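You operate a simulated robot arm through the tools that you are given. There is no shell and no other tool.

Carry out the task below with a simulated robot arm. There is one attempt and no reset: what you move stays moved.

JOB
Swap the collar on the upright shaft for the green roller.
Fine: lock the shaft again; the collar goes in the blue can, lid on.

It is judged by the outcome, as a careful person would: the job done as asked, and still so three seconds after it is handed in. It fails if anything else is knocked over, pushed out of place, dropped, spilled or broken. Lids that push on must go on centred and level and be pressed home; caps that screw on are set level and turned clockwise until they are tight.

ROBOT AND FRAMES
A 6-joint arm with a two-finger parallel gripper, fixed in place. Base frame: the origin is at the foot of the arm, x ahead of it, y to its left, z up; the work surface is at about z = 0. Units: m, degrees, N and s.
With the tool pointing down near the work surface it reaches from about 0.12 to 0.5 m from the base axis. Its first joint turns from -72.0 to 72.0 degrees. Payload 0.65 kg.
The TCP is the grasp point between the finger pads, 0.025 m short of the fingertips. In the tool frame z runs along the fingers and y along their closing line. The gripper opens to 0.076 m. The fingers are 0.018 m wide and 0.01 m thick; the gripper's body (0.036 by 0.078 m) begins 0.045 m behind the TCP.
Orientation is that of the tool frame in the base frame, as a unit quaternion [w, x, y, z]. With the fingers straight down and closing along the base's y, the tool's x points along the base's -x, its y along +y and its z along -z.

CONTROLS
- The arm moves only by the tool apply_moves. Its argument "commands" is a list of rows, each a list of 7 numbers: the shift along the base's x, y, z in m, then the turn, a rotation vector about the base's x, y, z in degrees, then the finger opening in m, from 0 to 0.076. In form: [[x, y, z, wx, wy, wz, fingers], ...]. A call has 1 to 20 rows; each row shifts and turns the commanded pose from where the row before left it. Rows are played at 5 a second. More than 0.05 m and 8.6 degrees between two rows, or a gripper value outside its range, and nothing of the call is played. A pose out of reach is approached as far as the arm can. The call stops where the force on the tool passes 40 N (or 10 N more than at its start, if that is more) or the arm is blocked; 0.2 s more then pass. Each finger travels about 0.108 m/s and halts on what it meets, pressing with about 21 N; the grip force reading is that of the motor and also rises with nothing between the fingers. The clock runs only during rows and for 0.2 s after the last one: add rows that do not move to give the fingers time. The reply holds the time, the measured pose of the TCP, the force on the tool along the base axes, the opening and the grip force, in the units named above and with some noise, with the torque about the TCP (base axes, N m) and any sound that the robot's microphone picked up.
- Cameras (640 x 400 px; columns grow to the right, rows downward): "scene" is fixed at [0.0746, 0.285, 0.4211]; the picture's right is [-0.61, -0.79, 0.00], its down [-0.42, 0.33, -0.85] and it looks along [0.67, -0.52, -0.53] (base axes); focal length 214 px, centre (320, 200). "wrist" rides on the gripper at [0.058, 0.011, -0.081] in the tool frame; the picture's right is [-0.18, 0.98, 0.00], its down [-0.75, -0.14, -0.64] and it looks along [-0.63, -0.12, 0.77] (tool axes); focal length 243 px, centre (320, 200). There is no depth. A picture from a camera that has moved, and an enlarged one, comes with that camera's place and axes in the base frame and with its lens. The place of the scene camera against the robot may be out by one fixed shift of up to 0.025 m in any direction.
- grab_frame(camera): a new picture of that camera. No time passes.
- inspect(camera, box): a new picture of the part [left, top, right, bottom] of that camera's present view, enlarged. No time passes.
- hand_in(): hands the job in; it is judged then, once.

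Nothing tells you positions but the pictures and the camera data. Unless the task says otherwise, let go and move clear before handing in.

The tools are called after ">>>" as name(argument=value, ...) on one line, values as JSON. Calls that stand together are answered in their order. apply_moves: Moves the arm, as the interface text tells. Its arguments: {"type":"object","properties":{"commands":{"type":"array"}},"required":["commands"]} The other tools are called the same way: grab_frame (camera) takes a picture; inspect (camera, box) takes an enlarged picture of a part of a camera's view; hand_in () hands the job in.

At the start:

```text
t: 0.0
tool_pos: [0.2134, 0.0804, 0.2973]
orientation: [0.002, -0.001, 1.0, 0.001]
ft_force: [-0.5, 0.1, 0.1]
torque: [0.0, 0.02, 0.0]
opening: 0.0763
finger_force: 0.1
```

scene: 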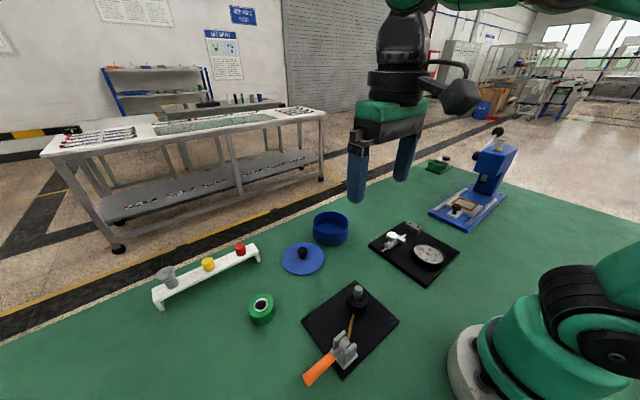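
wrist: 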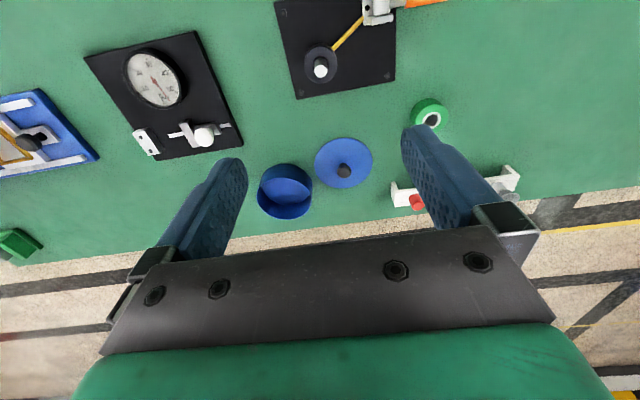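

I see a black plate with an upright shaft carrying a dark collar, held by a yellow rod from an orange-handled toggle clamp. The green roller lies next to it, with the blue can and its lid nearby. I'll look closer before moving.

>>> inspect(camera="scene", box=[290, 270, 410, 390])

>>> inspect(camera="scene", box=[230, 200, 370, 340])

>>> inspect(camera="wrist", box=[260, 0, 460, 140])

>>> inspect(camera="wrist", box=[240, 80, 460, 230])

```text
3.33 times, centred on (350, 330) of scene
camera zoom: at [0.0746, 0.285, 0.4211], right [-0.61, -0.79, 0.0], down [-0.42, 0.33, -0.85], along [0.67, -0.52, -0.53], focal length 715 px, centre (220, -233)
```

zoom: 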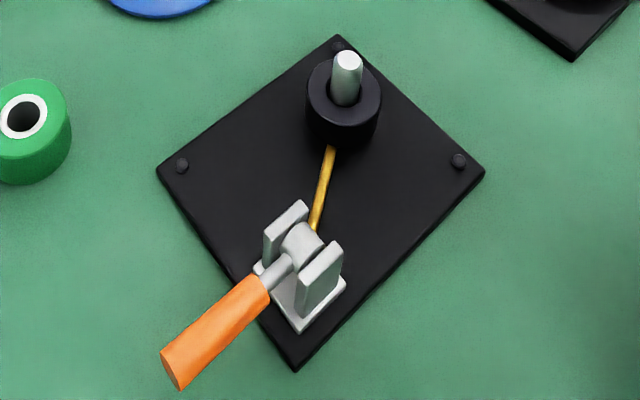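

```text
2.86 times, centred on (300, 270) of scene
camera zoom: at [0.0746, 0.285, 0.4211], right [-0.61, -0.79, 0.0], down [-0.42, 0.33, -0.85], along [0.67, -0.52, -0.53], focal length 613 px, centre (377, 0)
```

zoom: 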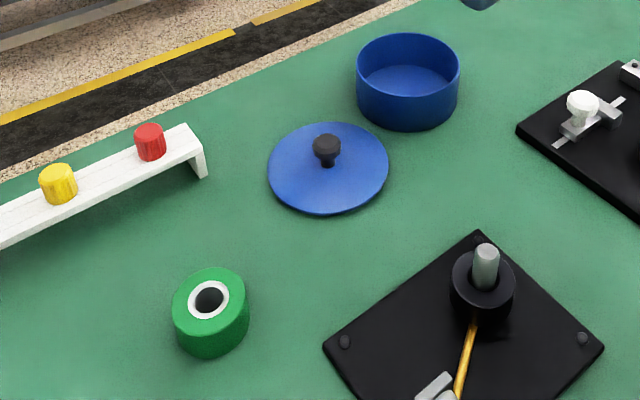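

```text
2.86 times, centred on (360, 70) of wrist
camera zoom: at [0.1532, 0.0898, 0.3778], right [0.18, 0.98, 0.0], down [0.75, -0.14, 0.64], along [0.63, -0.12, -0.76], focal length 693 px, centre (206, 571)
```

zoom: 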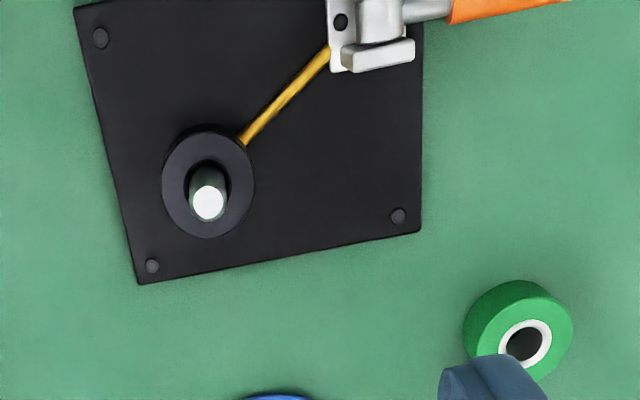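

```text
2.67 times, centred on (350, 155) of wrist
camera zoom: at [0.1532, 0.0898, 0.3778], right [0.18, 0.98, 0.0], down [0.75, -0.14, 0.64], along [0.63, -0.12, -0.76], focal length 647 px, centre (240, 320)
```

zoom: 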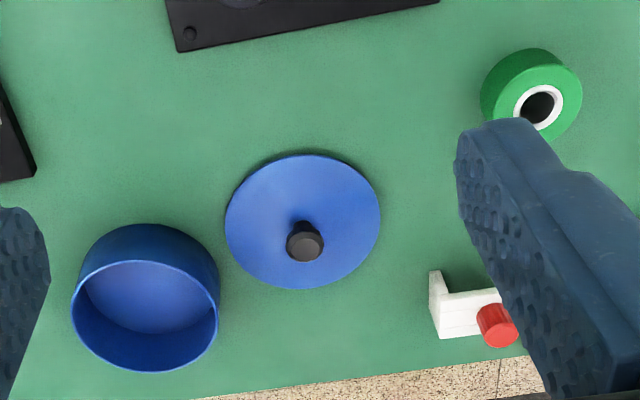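

The fixture matters most, so I'll zoom in hard on the clamp, shaft, can and lid from both cameras before moving anything.

>>> inspect(camera="scene", box=[325, 320, 375, 375])

>>> inspect(camera="scene", box=[335, 275, 385, 325])

>>> inspect(camera="wrist", box=[300, 0, 460, 90])

>>> inspect(camera="scene", box=[275, 200, 355, 280])

```text
7.27 times, centred on (350, 348) of scene
camera zoom: at [0.0746, 0.285, 0.4211], right [-0.61, -0.79, 0.0], down [-0.42, 0.33, -0.85], along [0.67, -0.52, -0.53], focal length 1560 px, centre (102, -873)
```

zoom: 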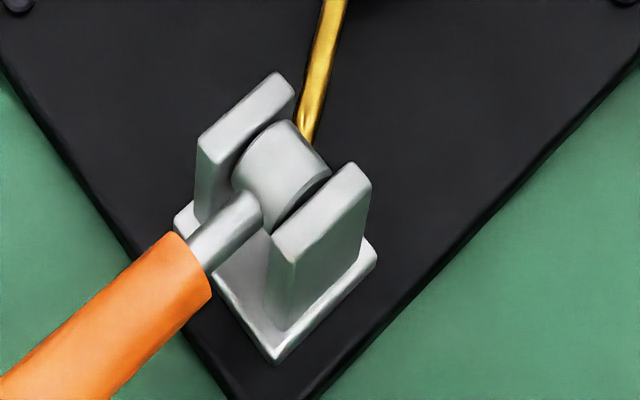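

```text
8.00 times, centred on (360, 300) of scene
camera zoom: at [0.0746, 0.285, 0.4211], right [-0.61, -0.79, 0.0], down [-0.42, 0.33, -0.85], along [0.67, -0.52, -0.53], focal length 1716 px, centre (0, -600)
```

zoom: 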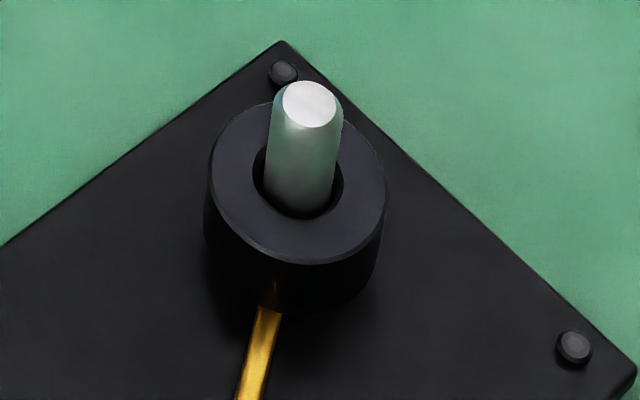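

```text
4.00 times, centred on (380, 45) of wrist
camera zoom: at [0.1532, 0.0898, 0.3778], right [0.18, 0.98, 0.0], down [0.75, -0.14, 0.64], along [0.63, -0.12, -0.76], focal length 970 px, centre (80, 820)
```

zoom: 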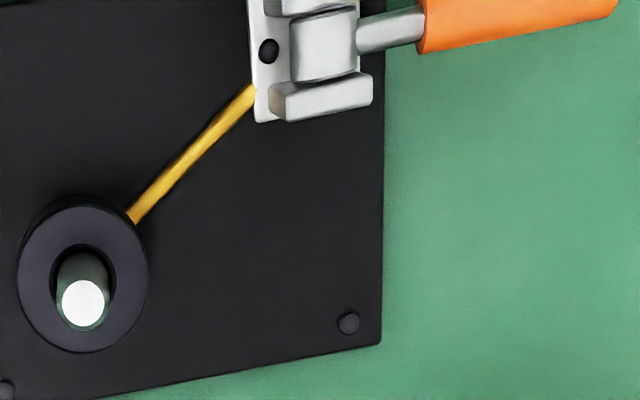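

```text
5.00 times, centred on (315, 240) of scene
camera zoom: at [0.0746, 0.285, 0.4211], right [-0.61, -0.79, 0.0], down [-0.42, 0.33, -0.85], along [0.67, -0.52, -0.53], focal length 1072 px, centre (345, 0)
```

zoom: 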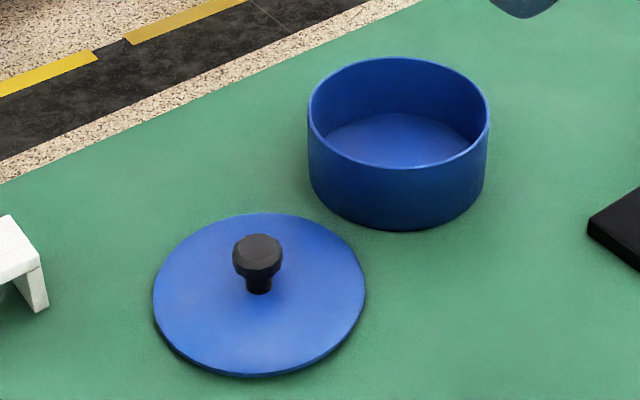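

The clamp lever lies out along +y from its pivot near (0.174, 0.155). A gold rod links it to the shaft at about (0.22, 0.078), and the green roller is near (0.32, 0.225). I'll tilt the wrist so its camera looks more steeply down, to measure these better.

>>> apply_moves(commands=[[0, 0, 0.01, 0, 8, 0, 0.076], [0, 0, 0.01, 0, 8, 0, 0.076], [0, 0, 0, 0, 8, 0, 0.076], [0, 0, 0, 0, 8, 0, 0.076], [0, 0, 0, 0, 0, 0, 0.076], [0, 0, 0, 0, 0, 0, 0.076]])

>>> grab_frame(camera="wrist")

```text
t: 1.4
tool_pos: [0.2107, 0.0852, 0.3176]
orientation: [-0.228, 0.0, 0.974, 0.005]
ft_force: [0.1, 0.8, 0.2]
torque: [0.0, 0.0, -0.01]
opening: 0.0761
finger_force: 0.1
out of reach, approached as far as the arm can: row 4
```

```text
taken
camera wrist: at [0.1936, 0.0943, 0.4153], right [0.17, 0.98, -0.07], down [0.96, -0.14, 0.24], along [0.22, -0.11, -0.97], focal length 243 px, centre (320, 200)
```

wrist: 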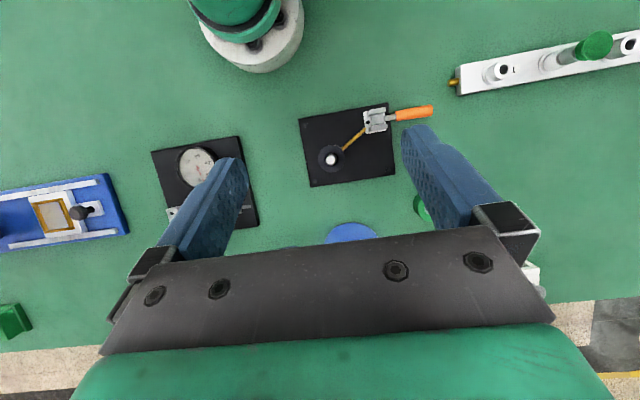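

The steeper view shows the whole fixture, and a white rack out to the left of the base. Zooming in to measure positions.

>>> inspect(camera="wrist", box=[290, 90, 450, 190])

>>> inspect(camera="wrist", box=[440, 20, 640, 145])

```text
4.00 times, centred on (370, 140) of wrist
camera zoom: at [0.1936, 0.0943, 0.4153], right [0.17, 0.98, -0.07], down [0.96, -0.14, 0.24], along [0.22, -0.11, -0.97], focal length 970 px, centre (120, 440)
```

zoom: 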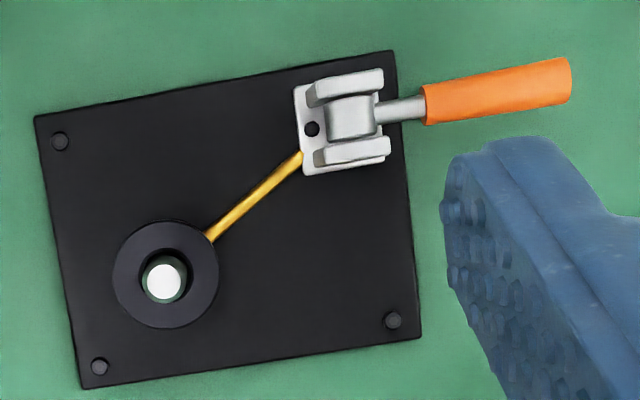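

```text
3.20 times, centred on (540, 82) of wrist
camera zoom: at [0.1936, 0.0943, 0.4153], right [0.17, 0.98, -0.07], down [0.96, -0.14, 0.24], along [0.22, -0.11, -0.97], focal length 776 px, centre (-384, 576)
```

zoom: 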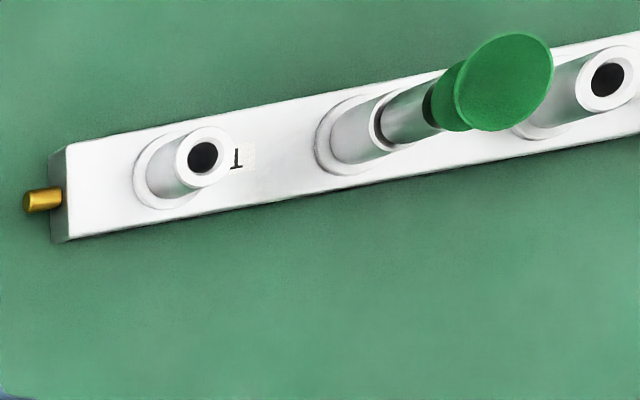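

Next I'll level the tool again and yaw it by +90°. That gives a sideways view of the clamp lever and tests whether the wrist can reach that yaw.

>>> apply_moves(commands=[[0, 0, 0, 0, -8, 0, 0.076], [0, 0, 0, 0, -8, 0, 0.076], [0, 0, 0, 0, -8, 0, 0.076], [0, 0, 0, 0, 0, 8.5, 0.076], [0, 0, 0, 0, 0, 8.5, 0.076], [0, 0, 0, 0, 0, 8.5, 0.076], [0, 0, 0, 0, 0, 8.5, 0.076], [0, 0, 0, 0, 0, 8.5, 0.076], [0, 0, 0, 0, 0, 8.5, 0.076], [0, 0, 0, 0, 0, 0, 0.076]])

>>> grab_frame(camera="wrist")

```text
t: 3.6
tool_pos: [0.2099, 0.0856, 0.3167]
orientation: [-0.022, -0.432, 0.902, -0.006]
ft_force: [-0.2, -0.6, 0.6]
torque: [0.01, 0.0, -0.03]
opening: 0.076
finger_force: 0.0
```

```text
taken
camera wrist: at [0.1677, 0.0488, 0.4001], right [-0.65, 0.76, 0.0], down [0.6, 0.52, 0.61], along [0.46, 0.4, -0.79], focal length 243 px, centre (320, 200)
```

wrist: 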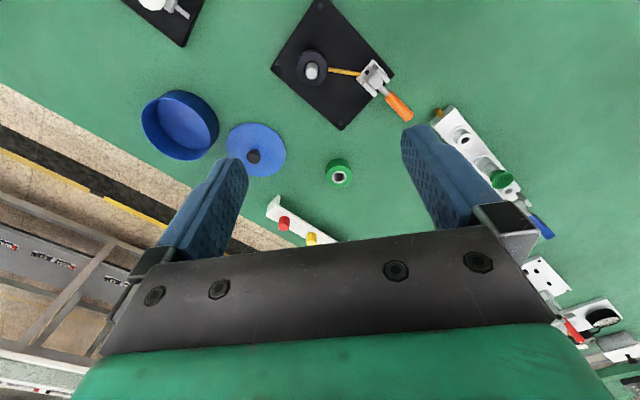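

Yaw works so far. I'll finish turning to +90°, remove the leftover 2.5° of tilt and back off toward −y, so I can look across the fixture.

>>> apply_moves(commands=[[-0.002, -0.021, -0.015, 1.7, -1.97, 0, 0.076], [-0.002, -0.021, -0.015, 0, 0, 8, 0.076], [-0.002, -0.021, -0.015, 0, 0, 8, 0.076], [-0.002, -0.021, -0.015, 0, 0, 8, 0.076], [-0.002, -0.021, -0.015, 0, 0, 8, 0.076], [0, -0.02, -0.015, 0, 0, 7, 0.076], [0, 0, 0, 0, 0, 0, 0.076]])

>>> grab_frame(camera="wrist")

```text
t: 5.2
tool_pos: [0.1994, -0.0389, 0.2271]
orientation: [-0.001, 0.708, -0.706, -0.001]
ft_force: [-0.2, -0.3, 0.1]
torque: [0.03, 0.04, 0.0]
opening: 0.0761
finger_force: 0.0
```

```text
taken
camera wrist: at [0.1896, -0.0987, 0.3075], right [-0.98, 0.18, 0.0], down [0.14, 0.75, 0.64], along [0.12, 0.63, -0.76], focal length 243 px, centre (320, 200)
```

wrist: 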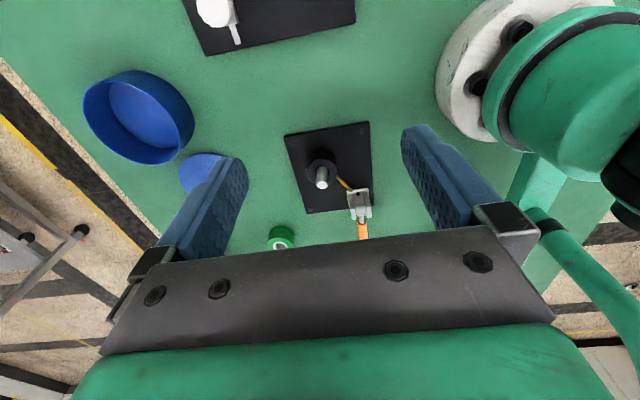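

>>> inspect(camera="wrist", box=[270, 110, 390, 240])

>>> inspect(camera="wrist", box=[70, 60, 210, 200])

```text
3.08 times, centred on (330, 175) of wrist
camera zoom: at [0.1896, -0.0987, 0.3075], right [-0.98, 0.18, 0.0], down [0.14, 0.75, 0.64], along [0.12, 0.63, -0.76], focal length 746 px, centre (289, 277)
```

zoom: 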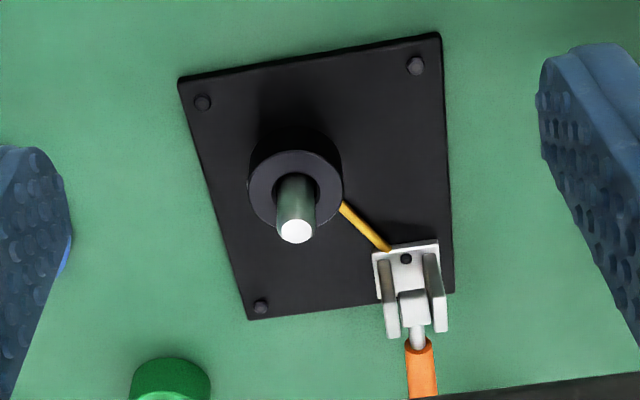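

```text
2.86 times, centred on (140, 130) of wrist
camera zoom: at [0.1896, -0.0987, 0.3075], right [-0.98, 0.18, 0.0], down [0.14, 0.75, 0.64], along [0.12, 0.63, -0.76], focal length 693 px, centre (834, 400)
```

zoom: 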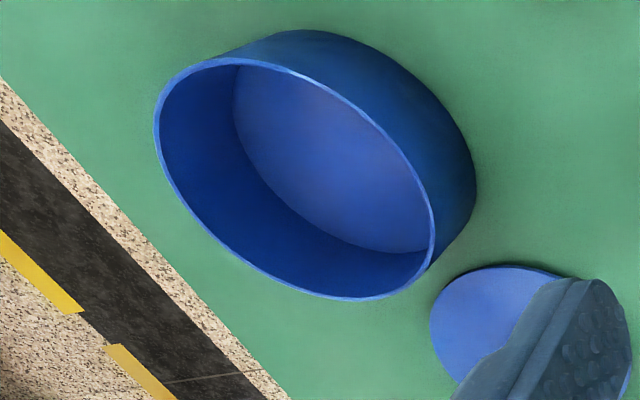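

The +90° yaw is reachable. The shaft top is near (0.219, 0.079, 0.063) and the clamp hub near (0.175, 0.153, 0.037). I'll move over toward the handle for a closer look.

>>> apply_moves(commands=[[-0.005, 0.03, 0, 0, 0, 0, 0.076], [-0.005, 0.03, 0, 0, 0, 0, 0.076], [-0.005, 0.03, 0, 0, 0, 0, 0.076], [-0.005, 0.03, -0.01, 0, 0, 0, 0.076], [0, 0.03, -0.02, 0, 0, 0, 0.076], [0, 0.03, -0.02, 0, 0, 0, 0.076], [0, 0, 0, 0, 0, 0, 0.076]])

>>> grab_frame(camera="wrist")

>>> grab_frame(camera="scene")

```text
t: 6.8
tool_pos: [0.1812, 0.1401, 0.1773]
orientation: [-0.001, 0.707, -0.707, 0.0]
ft_force: [0.1, 0.2, -0.8]
torque: [0.03, -0.02, 0.03]
opening: 0.0761
finger_force: 0.0
```

```text
taken
camera wrist: at [0.1706, 0.0808, 0.257], right [-0.98, 0.18, 0.0], down [0.14, 0.75, 0.64], along [0.12, 0.63, -0.76], focal length 243 px, centre (320, 200)
```

wrist: 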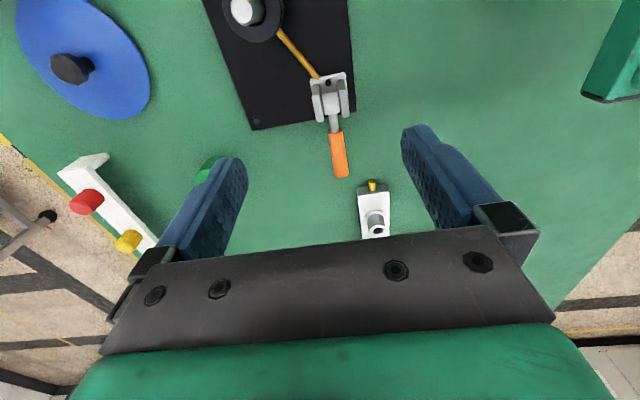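

```text
taken
```

scene: 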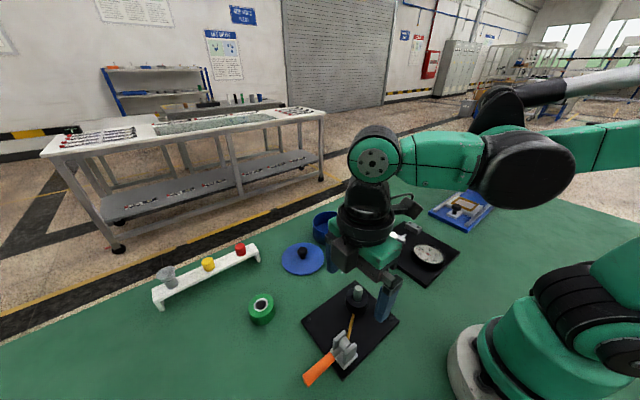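

>>> inspect(camera="wrist", box=[280, 50, 400, 190])

>>> inspect(camera="wrist", box=[200, 0, 360, 100])

```text
2.86 times, centred on (340, 120) of wrist
camera zoom: at [0.1706, 0.0808, 0.257], right [-0.98, 0.18, 0.0], down [0.14, 0.75, 0.64], along [0.12, 0.63, -0.76], focal length 693 px, centre (263, 429)
```

zoom: 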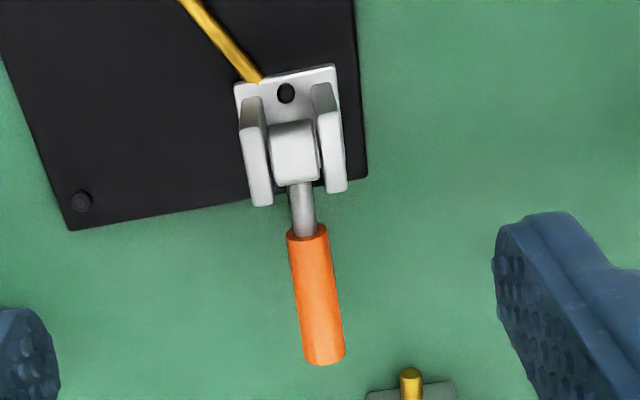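

```text
4.00 times, centred on (280, 50) of wrist
camera zoom: at [0.1706, 0.0808, 0.257], right [-0.98, 0.18, 0.0], down [0.14, 0.75, 0.64], along [0.12, 0.63, -0.76], focal length 970 px, centre (480, 800)
```

zoom: 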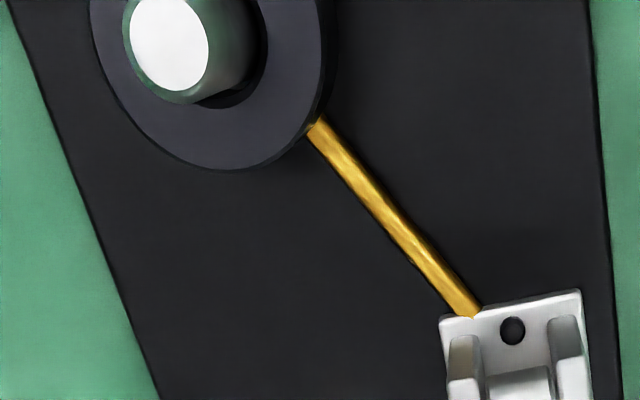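

The handle is horizontal: it runs from (0.175, 0.18) to (0.175, 0.231) at z≈0.039, and the pivot is at about (0.175, 0.152). I'll bring the open fingers down around it with the closing line along x.

>>> apply_moves(commands=[[-0.003, 0.035, -0.02, 0, 0, 0, 0.06], [-0.0032, 0.035, -0.02, 0, 0, 0, 0.06], [0, 0, -0.03, 0, 0, 0, 0.06], [0, 0, -0.03, 0, 0, 0, 0.06], [0, 0, 0, 0, 0, 0, 0.06]])

>>> grab_frame(camera="wrist")

>>> inspect(camera="scene", box=[260, 220, 440, 400])

```text
t: 8.0
tool_pos: [0.1758, 0.2107, 0.0771]
orientation: [-0.001, 0.708, -0.706, -0.001]
ft_force: [-0.4, 0.1, -0.2]
torque: [0.04, -0.01, 0.03]
opening: 0.0599
finger_force: 0.2
```

```text
taken
camera wrist: at [0.1634, 0.1509, 0.1558], right [-0.98, 0.18, 0.0], down [0.14, 0.75, 0.64], along [0.12, 0.63, -0.76], focal length 243 px, centre (320, 200)
```

wrist: 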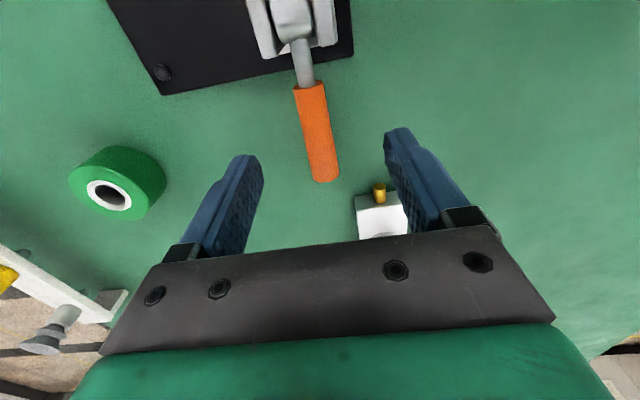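

```text
2.22 times, centred on (350, 310) of scene
camera zoom: at [0.0746, 0.285, 0.4211], right [-0.61, -0.79, 0.0], down [-0.42, 0.33, -0.85], along [0.67, -0.52, -0.53], focal length 477 px, centre (253, -44)
```

zoom: 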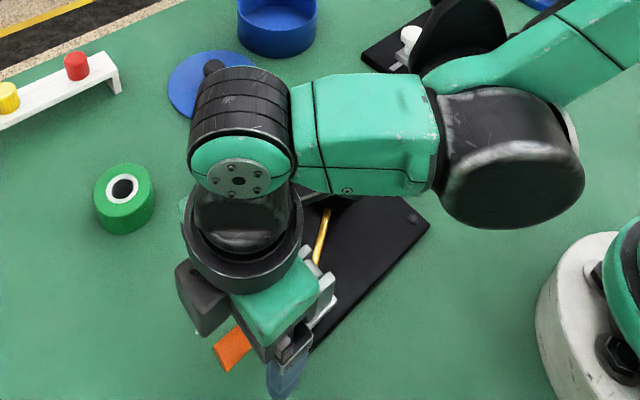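

The handle is centred between the fingers to within 2 mm. I'll descend to it and close.

>>> apply_moves(commands=[[-0.0015, 0, -0.019, 0, 0, 0, 0.06], [0, 0, -0.018, 0, 0, 0, 0.06], [0, 0, 0, 0, 0, 0, 0.03], [0, 0, 0, 0, 0, 0, 0.005], [0, 0, 0, 0, 0, 0, 0.005], [0, 0, 0, 0, 0, 0, 0.005]])

>>> grab_frame(camera="wrist")

```text
t: 9.4
tool_pos: [0.1731, 0.2112, 0.0409]
orientation: [-0.001, 0.707, -0.707, 0.0]
ft_force: [17.9, 0.7, -3.9]
torque: [0.2, 0.02, 0.03]
opening: 0.0188
finger_force: 9.3
```

```text
taken
camera wrist: at [0.1614, 0.1513, 0.12], right [-0.98, 0.18, 0.0], down [0.14, 0.75, 0.64], along [0.12, 0.63, -0.76], focal length 243 px, centre (320, 200)
```

wrist: 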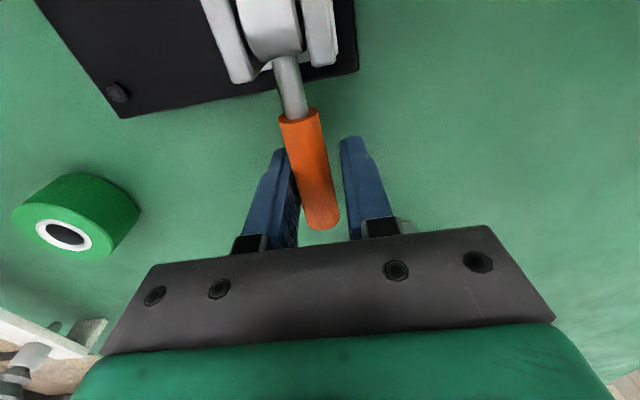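

One finger met the handle early, so I'm about 2.5 mm off in x. I'll open slightly, shift +x and close again.

>>> apply_moves(commands=[[0, 0, 0, 0, 0, 0, 0.03], [0.0024, 0, -0.001, 0, 0, 0, 0.03], [0, 0, 0, 0, 0, 0, 0.03], [0, 0, 0, 0, 0, 0, 0.01], [0, 0, 0, 0, 0, 0, 0.005], [0, 0, 0, 0, 0, 0, 0.005]])

>>> inspect(camera="wrist", box=[220, 60, 420, 240])

```text
t: 10.8
tool_pos: [0.1744, 0.2105, 0.0398]
orientation: [-0.001, 0.708, -0.707, -0.001]
ft_force: [-0.4, -0.3, -2.0]
torque: [0.07, 0.0, -0.02]
opening: 0.0145
finger_force: 33.8
```

```text
2.22 times, centred on (320, 150) of wrist
camera zoom: at [0.1636, 0.1516, 0.1193], right [-0.98, 0.18, 0.0], down [0.14, 0.75, 0.64], along [0.12, 0.63, -0.76], focal length 539 px, centre (320, 311)
```

zoom: 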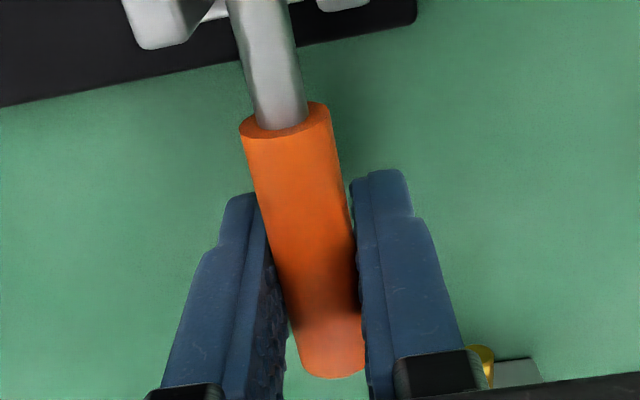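

The handle is gripped. I'll start swinging it up about the pivot in small steps, turning the tool with it and watching the force.

>>> apply_moves(commands=[[0, -0.0006, 0.0081, 8, 0, 0, 0.005], [0, -0.0017, 0.008, 8, 0, 0, 0.005], [0, 0, 0, 0, 0, 0, 0.005]])

>>> grab_frame(camera="wrist")

>>> inspect(camera="scene", box=[260, 220, 440, 400])

```text
t: 11.6
tool_pos: [0.1737, 0.2088, 0.056]
orientation: [-0.099, 0.7, -0.7, -0.099]
ft_force: [6.1, -6.8, -11.4]
torque: [0.48, 0.0, -0.06]
opening: 0.0146
finger_force: 33.9
```

```text
taken
camera wrist: at [0.1635, 0.1293, 0.1167], right [-0.98, 0.18, 0.05], down [0.14, 0.54, 0.83], along [0.12, 0.82, -0.56], focal length 243 px, centre (320, 200)
```

wrist: 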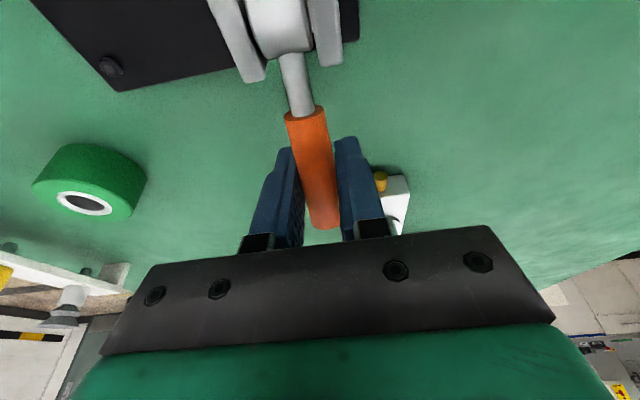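

```text
2.22 times, centred on (350, 310) of scene
camera zoom: at [0.0746, 0.285, 0.421], right [-0.61, -0.79, 0.0], down [-0.42, 0.33, -0.85], along [0.67, -0.52, -0.53], focal length 477 px, centre (253, -44)
```

zoom: 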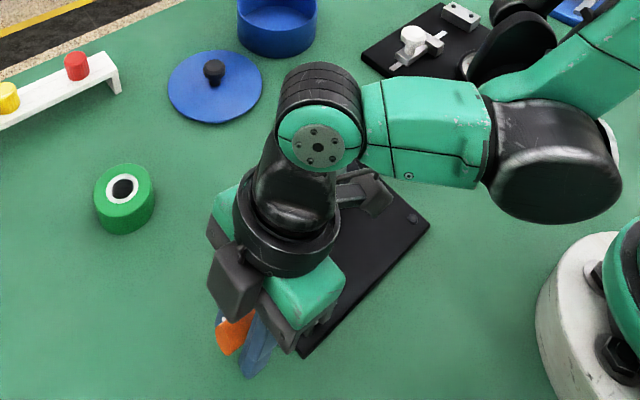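

The lever is following with about 11 N of resistance. Continuing the arc.

>>> apply_moves(commands=[[0, -0.0028, 0.0077, 8, 0, 0, 0.005], [0, -0.0038, 0.0072, 8, 0, 0, 0.005], [0, -0.0048, 0.0066, 8, 0, 0, 0.005], [0, 0, 0, 0, 0, 0, 0.005]])

>>> grab_frame(camera="wrist")

>>> inspect(camera="scene", box=[260, 220, 440, 400])

```text
t: 12.6
tool_pos: [0.1743, 0.1964, 0.0787]
orientation: [-0.241, 0.666, -0.663, -0.242]
ft_force: [-0.5, -19.0, -18.0]
torque: [0.01, -0.01, -0.01]
opening: 0.0149
finger_force: 34.0
```

```text
taken
camera wrist: at [0.1637, 0.0994, 0.1019], right [-0.98, 0.14, 0.12], down [0.14, 0.16, 0.98], along [0.12, 0.98, -0.18], focal length 243 px, centre (320, 200)
```

wrist: 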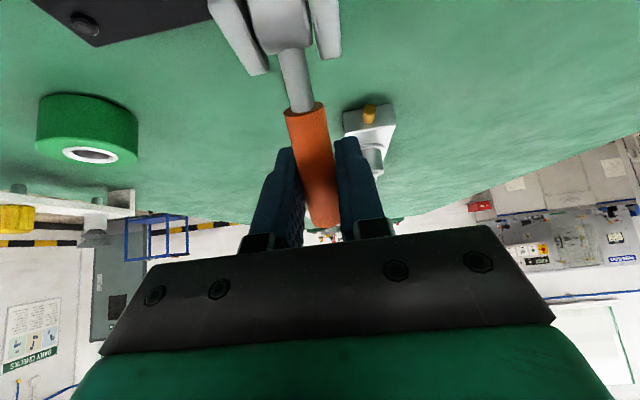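

```text
2.22 times, centred on (350, 310) of scene
camera zoom: at [0.0746, 0.285, 0.421], right [-0.61, -0.79, 0.0], down [-0.42, 0.33, -0.85], along [0.67, -0.52, -0.53], focal length 477 px, centre (253, -44)
```

zoom: 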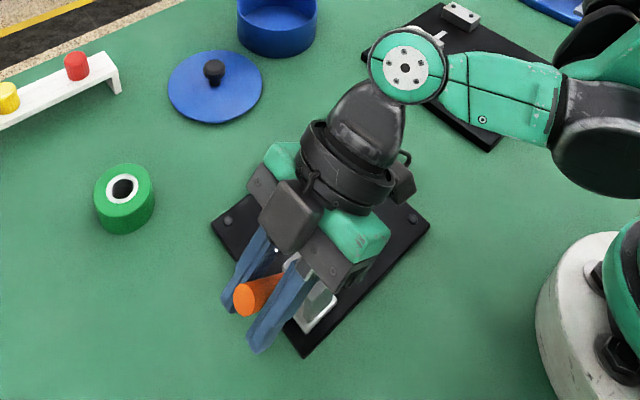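

The lever is at about 40°. The force is nearly all radial, so my arc radius is slightly large. I'll pull inward a couple of millimetres as I continue.

>>> apply_moves(commands=[[0, -0.0019, -0.0016, 0, 0, 0, 0.005], [0, -0.0057, 0.0059, 8, 0, 0, 0.005], [0, -0.0064, 0.005, 8, 0, 0, 0.005], [0, 0, 0, 0, 0, 0, 0.005]])

>>> inspect(camera="scene", box=[260, 220, 440, 400])

```text
t: 13.6
tool_pos: [0.1805, 0.1847, 0.1118]
orientation: [-0.332, 0.625, -0.623, -0.333]
ft_force: [-23.5, -0.4, -6.2]
torque: [-0.19, 0.35, 0.36]
opening: 0.0237
finger_force: 11.7
out of reach, approached as far as the arm can: row 2, 3
```

```text
2.22 times, centred on (350, 310) of scene
camera zoom: at [0.0746, 0.285, 0.421], right [-0.61, -0.79, 0.0], down [-0.42, 0.33, -0.85], along [0.67, -0.52, -0.53], focal length 477 px, centre (253, -44)
```

zoom: 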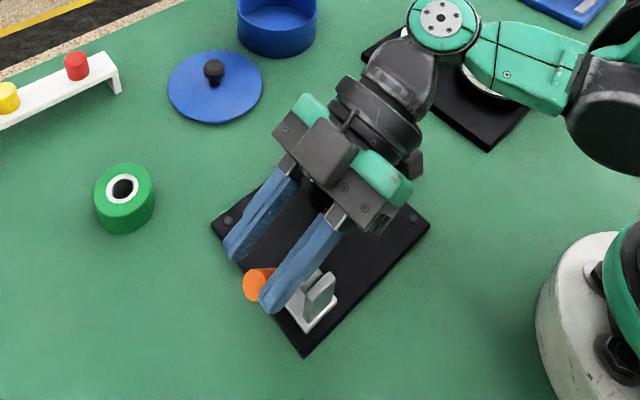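

The reach limit made the tool slip up off the handle, though the lever seems to be staying raised. I'll open the fingers and check before going on.

>>> apply_moves(commands=[[0, 0, 0, 0, 0, 0, 0.05], [0, 0, 0, 0, 0, 0, 0.05], [0, 0, 0, 0, 0, 0, 0.05]])

>>> grab_frame(camera="wrist")

>>> inspect(camera="scene", box=[300, 290, 390, 380])

```text
t: 14.4
tool_pos: [0.1802, 0.1861, 0.1122]
orientation: [-0.332, 0.625, -0.624, -0.332]
ft_force: [0.1, 0.0, 0.3]
torque: [-0.03, 0.03, 0.0]
opening: 0.0501
finger_force: 0.0
```

```text
taken
camera wrist: at [0.169, 0.0847, 0.1083], right [-0.98, 0.1, 0.15], down [0.14, -0.11, 0.98], along [0.12, 0.99, 0.1], focal length 243 px, centre (320, 200)
```

wrist: 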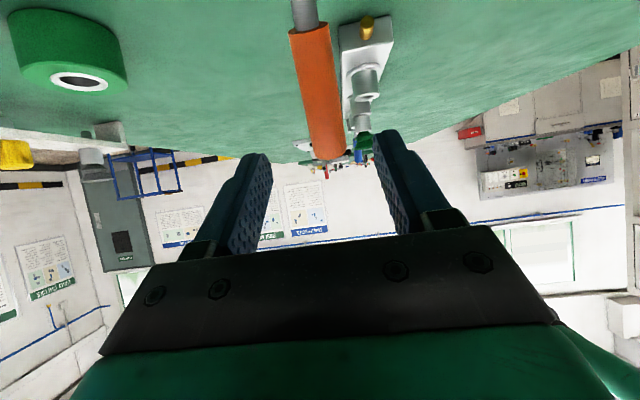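

```text
4.44 times, centred on (345, 335) of scene
camera zoom: at [0.0746, 0.285, 0.4211], right [-0.61, -0.79, 0.0], down [-0.42, 0.33, -0.85], along [0.67, -0.52, -0.53], focal length 953 px, centre (209, -400)
```

zoom: 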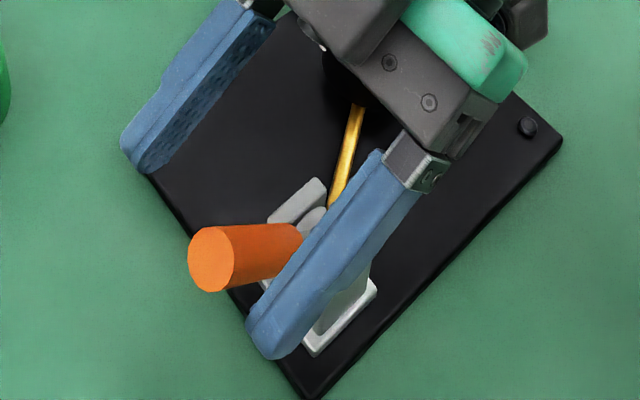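

The lever holds its raised angle of about 45° on its own. I'll back the tool off upward, level it, and close the fingers on the +y side to push the lever up past vertical.

>>> apply_moves(commands=[[0, 0, 0.03, 0, 0, 0, 0.05], [0, 0, 0.03, 0, 0, 0, 0.05], [0, 0, 0.02, -8, 0, 0, 0.05], [0, 0, 0, -8, 0, 0, 0.05], [0, 0, 0, -8, 0, 0, 0.05], [0, 0, 0, -8, 0, 0, 0.05], [0, 0, 0, -8, 0, 0, 0.05], [0, 0, 0, -8, 0, 0, 0.05], [0, 0, 0, -8, 0, 0, 0.05], [0, 0, 0, 0, 0, 0, 0.05]])

>>> grab_frame(camera="wrist")

>>> inspect(camera="scene", box=[270, 240, 430, 400])

```text
t: 16.6
tool_pos: [0.1795, 0.1837, 0.1931]
orientation: [0.0, -0.707, 0.707, 0.0]
ft_force: [-0.6, -0.3, -0.1]
torque: [0.0, 0.01, -0.03]
opening: 0.05
finger_force: 0.0
```

```text
taken
camera wrist: at [0.1683, 0.1252, 0.2727], right [-0.98, 0.18, 0.0], down [0.14, 0.75, 0.64], along [0.12, 0.63, -0.77], focal length 243 px, centre (320, 200)
```

wrist: 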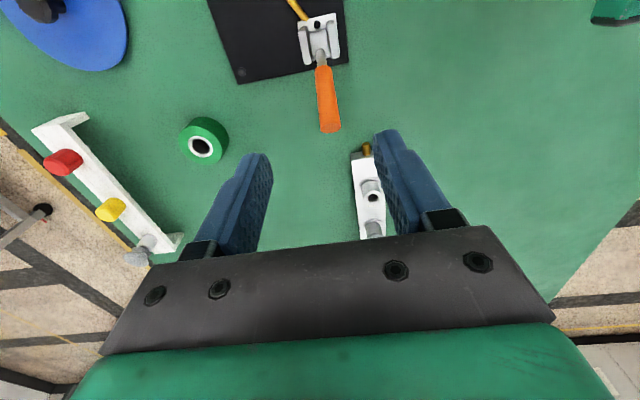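

```text
2.50 times, centred on (350, 320) of scene
camera zoom: at [0.0746, 0.285, 0.4211], right [-0.61, -0.79, 0.0], down [-0.42, 0.33, -0.85], along [0.67, -0.52, -0.53], focal length 536 px, centre (245, -100)
```

zoom: 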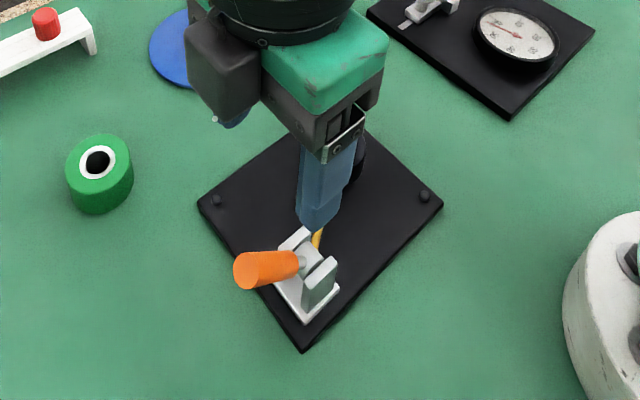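

The lever sits at roughly 45°. I'll move to its +y side with fingers closed, drop down, and push toward −y.

>>> apply_moves(commands=[[-0.002, 0.027, 0, 0, 0, 0, 0.0], [-0.002, 0.027, 0, 0, 0, 0, 0.0], [0, 0, -0.035, 0, 0, 0, 0.0], [0, 0, -0.035, 0, 0, 0, 0.0], [0, 0, -0.03, 0, 0, 0, 0.0], [0, 0, 0, 0, 0, 0, 0.0]])

>>> grab_frame(camera="wrist")

>>> inspect(camera="scene", box=[270, 240, 430, 400])

```text
t: 18.0
tool_pos: [0.1767, 0.2382, 0.0901]
orientation: [-0.001, 0.708, -0.707, -0.002]
ft_force: [-0.7, -1.0, -0.2]
torque: [0.03, -0.04, 0.02]
opening: 0.0
finger_force: 21.2
```

```text
taken
camera wrist: at [0.1648, 0.1786, 0.1698], right [-0.98, 0.18, 0.0], down [0.14, 0.75, 0.64], along [0.12, 0.63, -0.76], focal length 243 px, centre (320, 200)
```

wrist: 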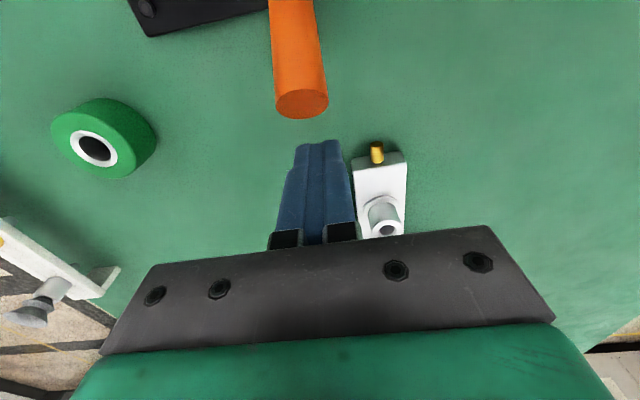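

```text
2.50 times, centred on (350, 320) of scene
camera zoom: at [0.0746, 0.285, 0.4211], right [-0.61, -0.79, 0.0], down [-0.42, 0.33, -0.85], along [0.67, -0.52, -0.53], focal length 536 px, centre (245, -100)
```

zoom: 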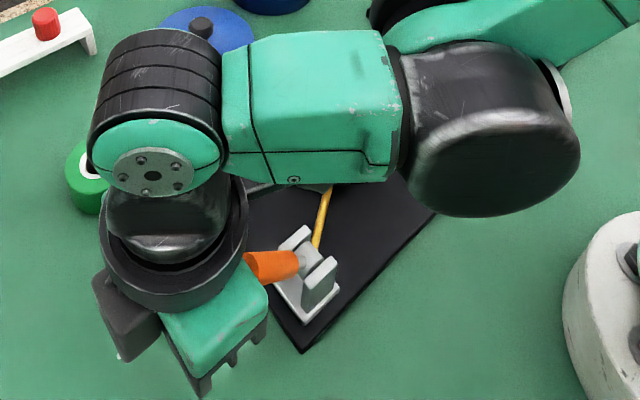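

In position. Pushing toward −y in small steps.

>>> apply_moves(commands=[[0, -0.01, 0, 0, 0, 0, 0.0], [0, -0.01, 0, 0, 0, 0, 0.0], [0, -0.01, 0, 0, 0, 0, 0.0], [0, -0.01, 0, 0, 0, 0, 0.0], [0, 0, 0, 0, 0, 0, 0.0]])

>>> grab_frame(camera="wrist")

>>> inspect(camera="scene", box=[270, 240, 430, 400])

```text
t: 18.7
tool_pos: [0.1759, 0.2206, 0.0922]
orientation: [-0.008, 0.709, -0.706, -0.008]
ft_force: [-1.3, 9.1, -2.4]
torque: [0.01, 0.0, 0.01]
opening: 0.0003
finger_force: 21.1
stopped in row 3: the force on the tool passed its limit at 64 N (the readings are from after the stop); the commanded pose is now the measured one
```

```text
taken
camera wrist: at [0.1642, 0.1594, 0.1707], right [-0.98, 0.18, 0.0], down [0.14, 0.74, 0.66], along [0.12, 0.65, -0.75], focal length 243 px, centre (320, 200)
```

wrist: 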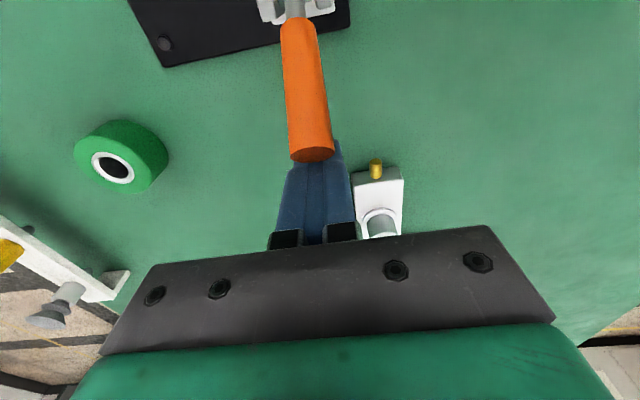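

```text
2.50 times, centred on (350, 320) of scene
camera zoom: at [0.0746, 0.285, 0.4211], right [-0.61, -0.79, 0.0], down [-0.42, 0.33, -0.85], along [0.67, -0.52, -0.53], focal length 536 px, centre (245, -100)
```

zoom: 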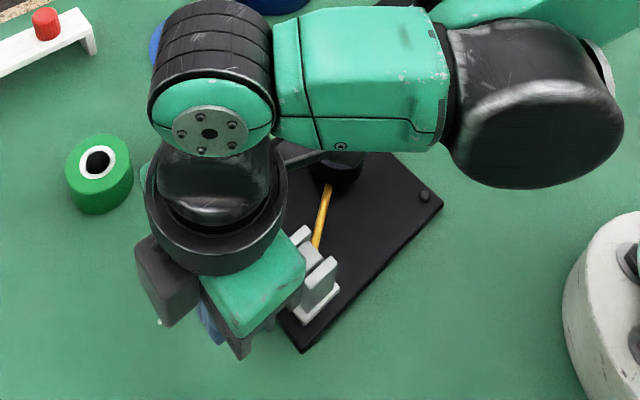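

Pushing the handle's end corner jams on friction instead of lifting it. I'll back off and re-grip the raised handle with the tool vertical, which gives me a fresh 40° of swing.

>>> apply_moves(commands=[[0, 0.012, 0, -1.3, 0, 0, 0.0], [0, 0, 0.04, 0, 0, 0, 0.03], [0, 0, 0.04, 0, 0, 0, 0.05], [-0.001, -0.02, 0, 0, 0, 0, 0.05], [0, -0.018, 0, 0, 0, 0, 0.05], [0, 0, 0, 0, 0, 0, 0.05]])

>>> grab_frame(camera="wrist")

>>> inspect(camera="scene", box=[270, 240, 430, 400])

```text
t: 20.1
tool_pos: [0.1755, 0.1937, 0.1727]
orientation: [0.001, 0.709, -0.705, 0.001]
ft_force: [-0.2, 0.9, -0.6]
torque: [-0.03, -0.01, -0.02]
opening: 0.0499
finger_force: 0.2
```

```text
taken
camera wrist: at [0.1636, 0.1351, 0.2529], right [-0.98, 0.18, 0.0], down [0.14, 0.76, 0.64], along [0.12, 0.63, -0.77], focal length 243 px, centre (320, 200)
```

wrist: 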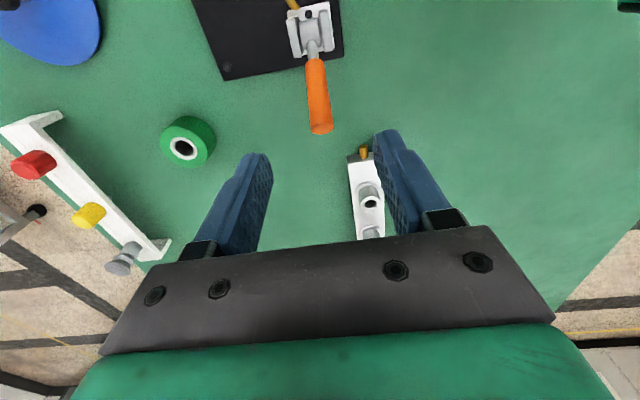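

```text
2.50 times, centred on (350, 320) of scene
camera zoom: at [0.0746, 0.285, 0.4211], right [-0.61, -0.79, 0.0], down [-0.42, 0.33, -0.85], along [0.67, -0.52, -0.53], focal length 536 px, centre (245, -100)
```

zoom: 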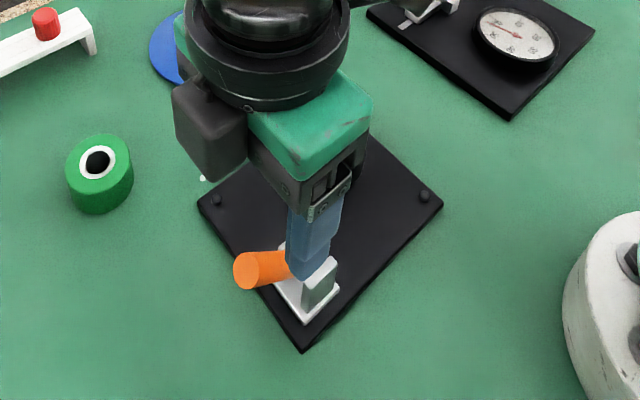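

Re-gripping: I'll pre-tilt the tool by −16° for extra range, then lower around the handle and close.

>>> apply_moves(commands=[[0, 0, 0, -8, 0, 0, 0.05], [0, 0, 0, -8, 0, 0, 0.05], [-0.0008, 0, -0.03, 0, 0, 0, 0.05], [0, 0, -0.03, 0, 0, 0, 0.05], [0, 0, -0.031, 0, 0, 0, 0.05], [0, 0, 0, 0, 0, 0, 0.025], [0, 0, 0, 0, 0, 0, 0.005], [0, 0, 0, 0, 0, 0, 0.005], [0, 0, 0, 0, 0, 0, 0.005]])

>>> grab_frame(camera="wrist")

>>> inspect(camera="scene", box=[270, 240, 430, 400])

```text
t: 22.1
tool_pos: [0.1735, 0.1939, 0.0814]
orientation: [0.1, 0.701, -0.699, 0.101]
ft_force: [16.4, -2.6, -6.6]
torque: [0.02, 0.28, -0.17]
opening: 0.0185
finger_force: 8.0
```

```text
taken
camera wrist: at [0.1621, 0.1584, 0.1752], right [-0.98, 0.17, -0.05], down [0.14, 0.9, 0.41], along [0.12, 0.39, -0.91], focal length 243 px, centre (320, 200)
```

wrist: 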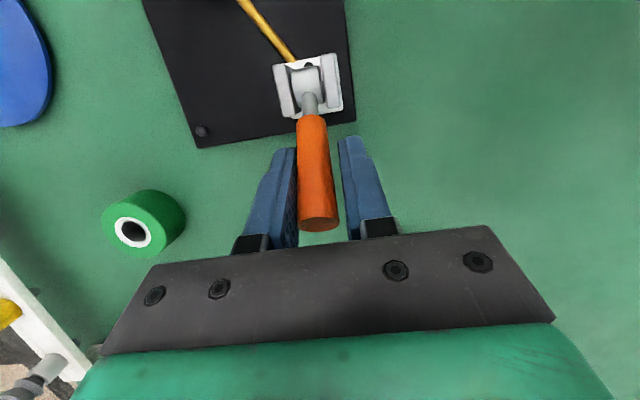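

```text
2.50 times, centred on (350, 320) of scene
camera zoom: at [0.0746, 0.285, 0.421], right [-0.61, -0.79, 0.0], down [-0.42, 0.33, -0.85], along [0.67, -0.52, -0.53], focal length 536 px, centre (245, -100)
```

zoom: 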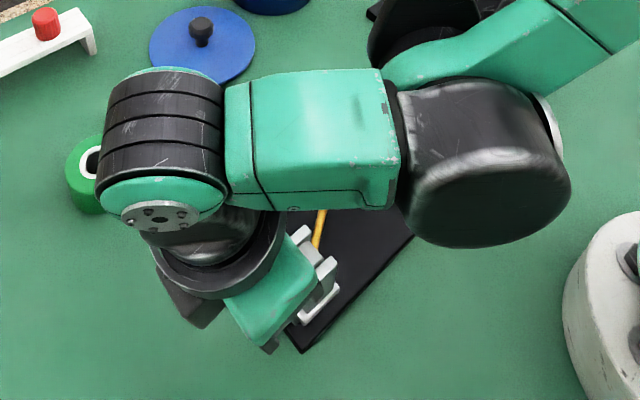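

>>> apply_moves(commands=[[0, 0, 0, 0, 0, 0, 0.03], [0.0022, 0, 0, 0, 0, 0, 0.03], [0, 0, 0, 0, 0, 0, 0.01], [0, 0, 0, 0, 0, 0, 0.005], [0, 0, 0, 0, 0, 0, 0.005]])

```text
t: 23.3
tool_pos: [0.175, 0.1929, 0.0818]
orientation: [0.101, 0.702, -0.698, 0.099]
ft_force: [-23.3, 0.8, 2.8]
torque: [-0.07, 0.1, -0.08]
opening: 0.0149
finger_force: 34.5
```

Gripped. Continuing the arc about a slightly lower pivot estimate.

>>> apply_moves(commands=[[-0.0012, 0, 0, 0, 0, 0, 0.005], [0, -0.0071, 0.0053, 8, 0, 0, 0.005], [0, -0.0077, 0.0042, 8, 0, 0, 0.005], [0, 0, 0, 0, 0, 0, 0.005]])

>>> grab_frame(camera="wrist")

```text
t: 24.3
tool_pos: [0.1747, 0.1782, 0.09]
orientation: [0.0, 0.707, -0.707, 0.003]
ft_force: [-1.3, 11.5, -10.5]
torque: [-0.33, 0.11, -0.08]
opening: 0.0148
finger_force: 33.8
```

```text
taken
camera wrist: at [0.1635, 0.1195, 0.1706], right [-0.98, 0.18, 0.0], down [0.14, 0.76, 0.64], along [0.12, 0.63, -0.77], focal length 243 px, centre (320, 200)
```

wrist: 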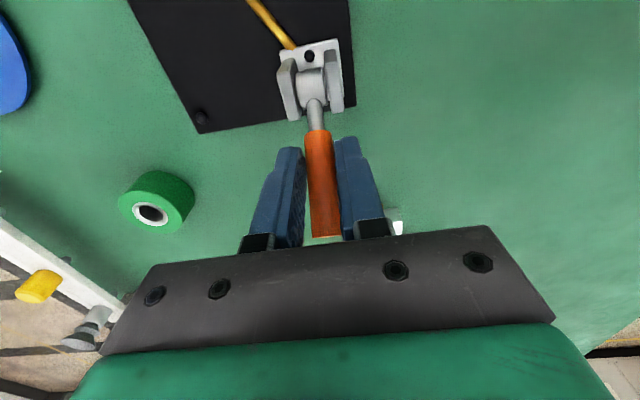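

The lever is at about 65° with a steady resisting force. Continuing.

>>> apply_moves(commands=[[0, -0.0082, 0.0031, 8, 0, 0, 0.005], [0, -0.0086, 0.0019, 8, 0, 0, 0.005], [0, 0, 0, 0, 0, 0, 0.005]])

>>> grab_frame(camera="wrist")

>>> inspect(camera="scene", box=[270, 240, 430, 400])

```text
t: 25.1
tool_pos: [0.1748, 0.1615, 0.0972]
orientation: [-0.098, 0.702, -0.699, -0.096]
ft_force: [0.1, -0.3, 0.2]
torque: [0.03, 0.01, 0.01]
opening: 0.0046
finger_force: 0.0
```

```text
taken
camera wrist: at [0.1638, 0.0834, 0.1563], right [-0.98, 0.17, 0.05], down [0.14, 0.55, 0.82], along [0.12, 0.82, -0.56], focal length 243 px, centre (320, 200)
```

wrist: 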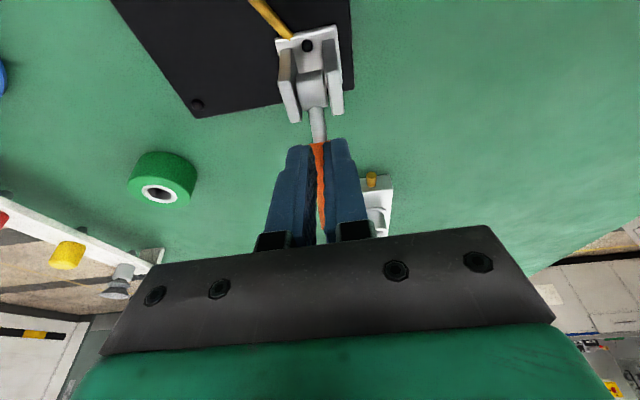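

```text
2.50 times, centred on (350, 320) of scene
camera zoom: at [0.0746, 0.285, 0.4211], right [-0.61, -0.79, 0.0], down [-0.42, 0.33, -0.85], along [0.67, -0.52, -0.53], focal length 536 px, centre (245, -100)
```

zoom: 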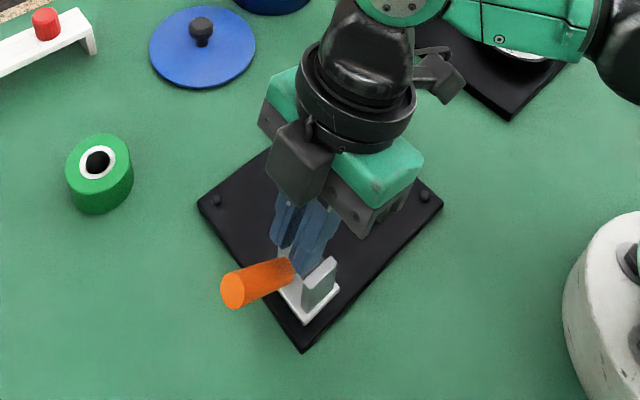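

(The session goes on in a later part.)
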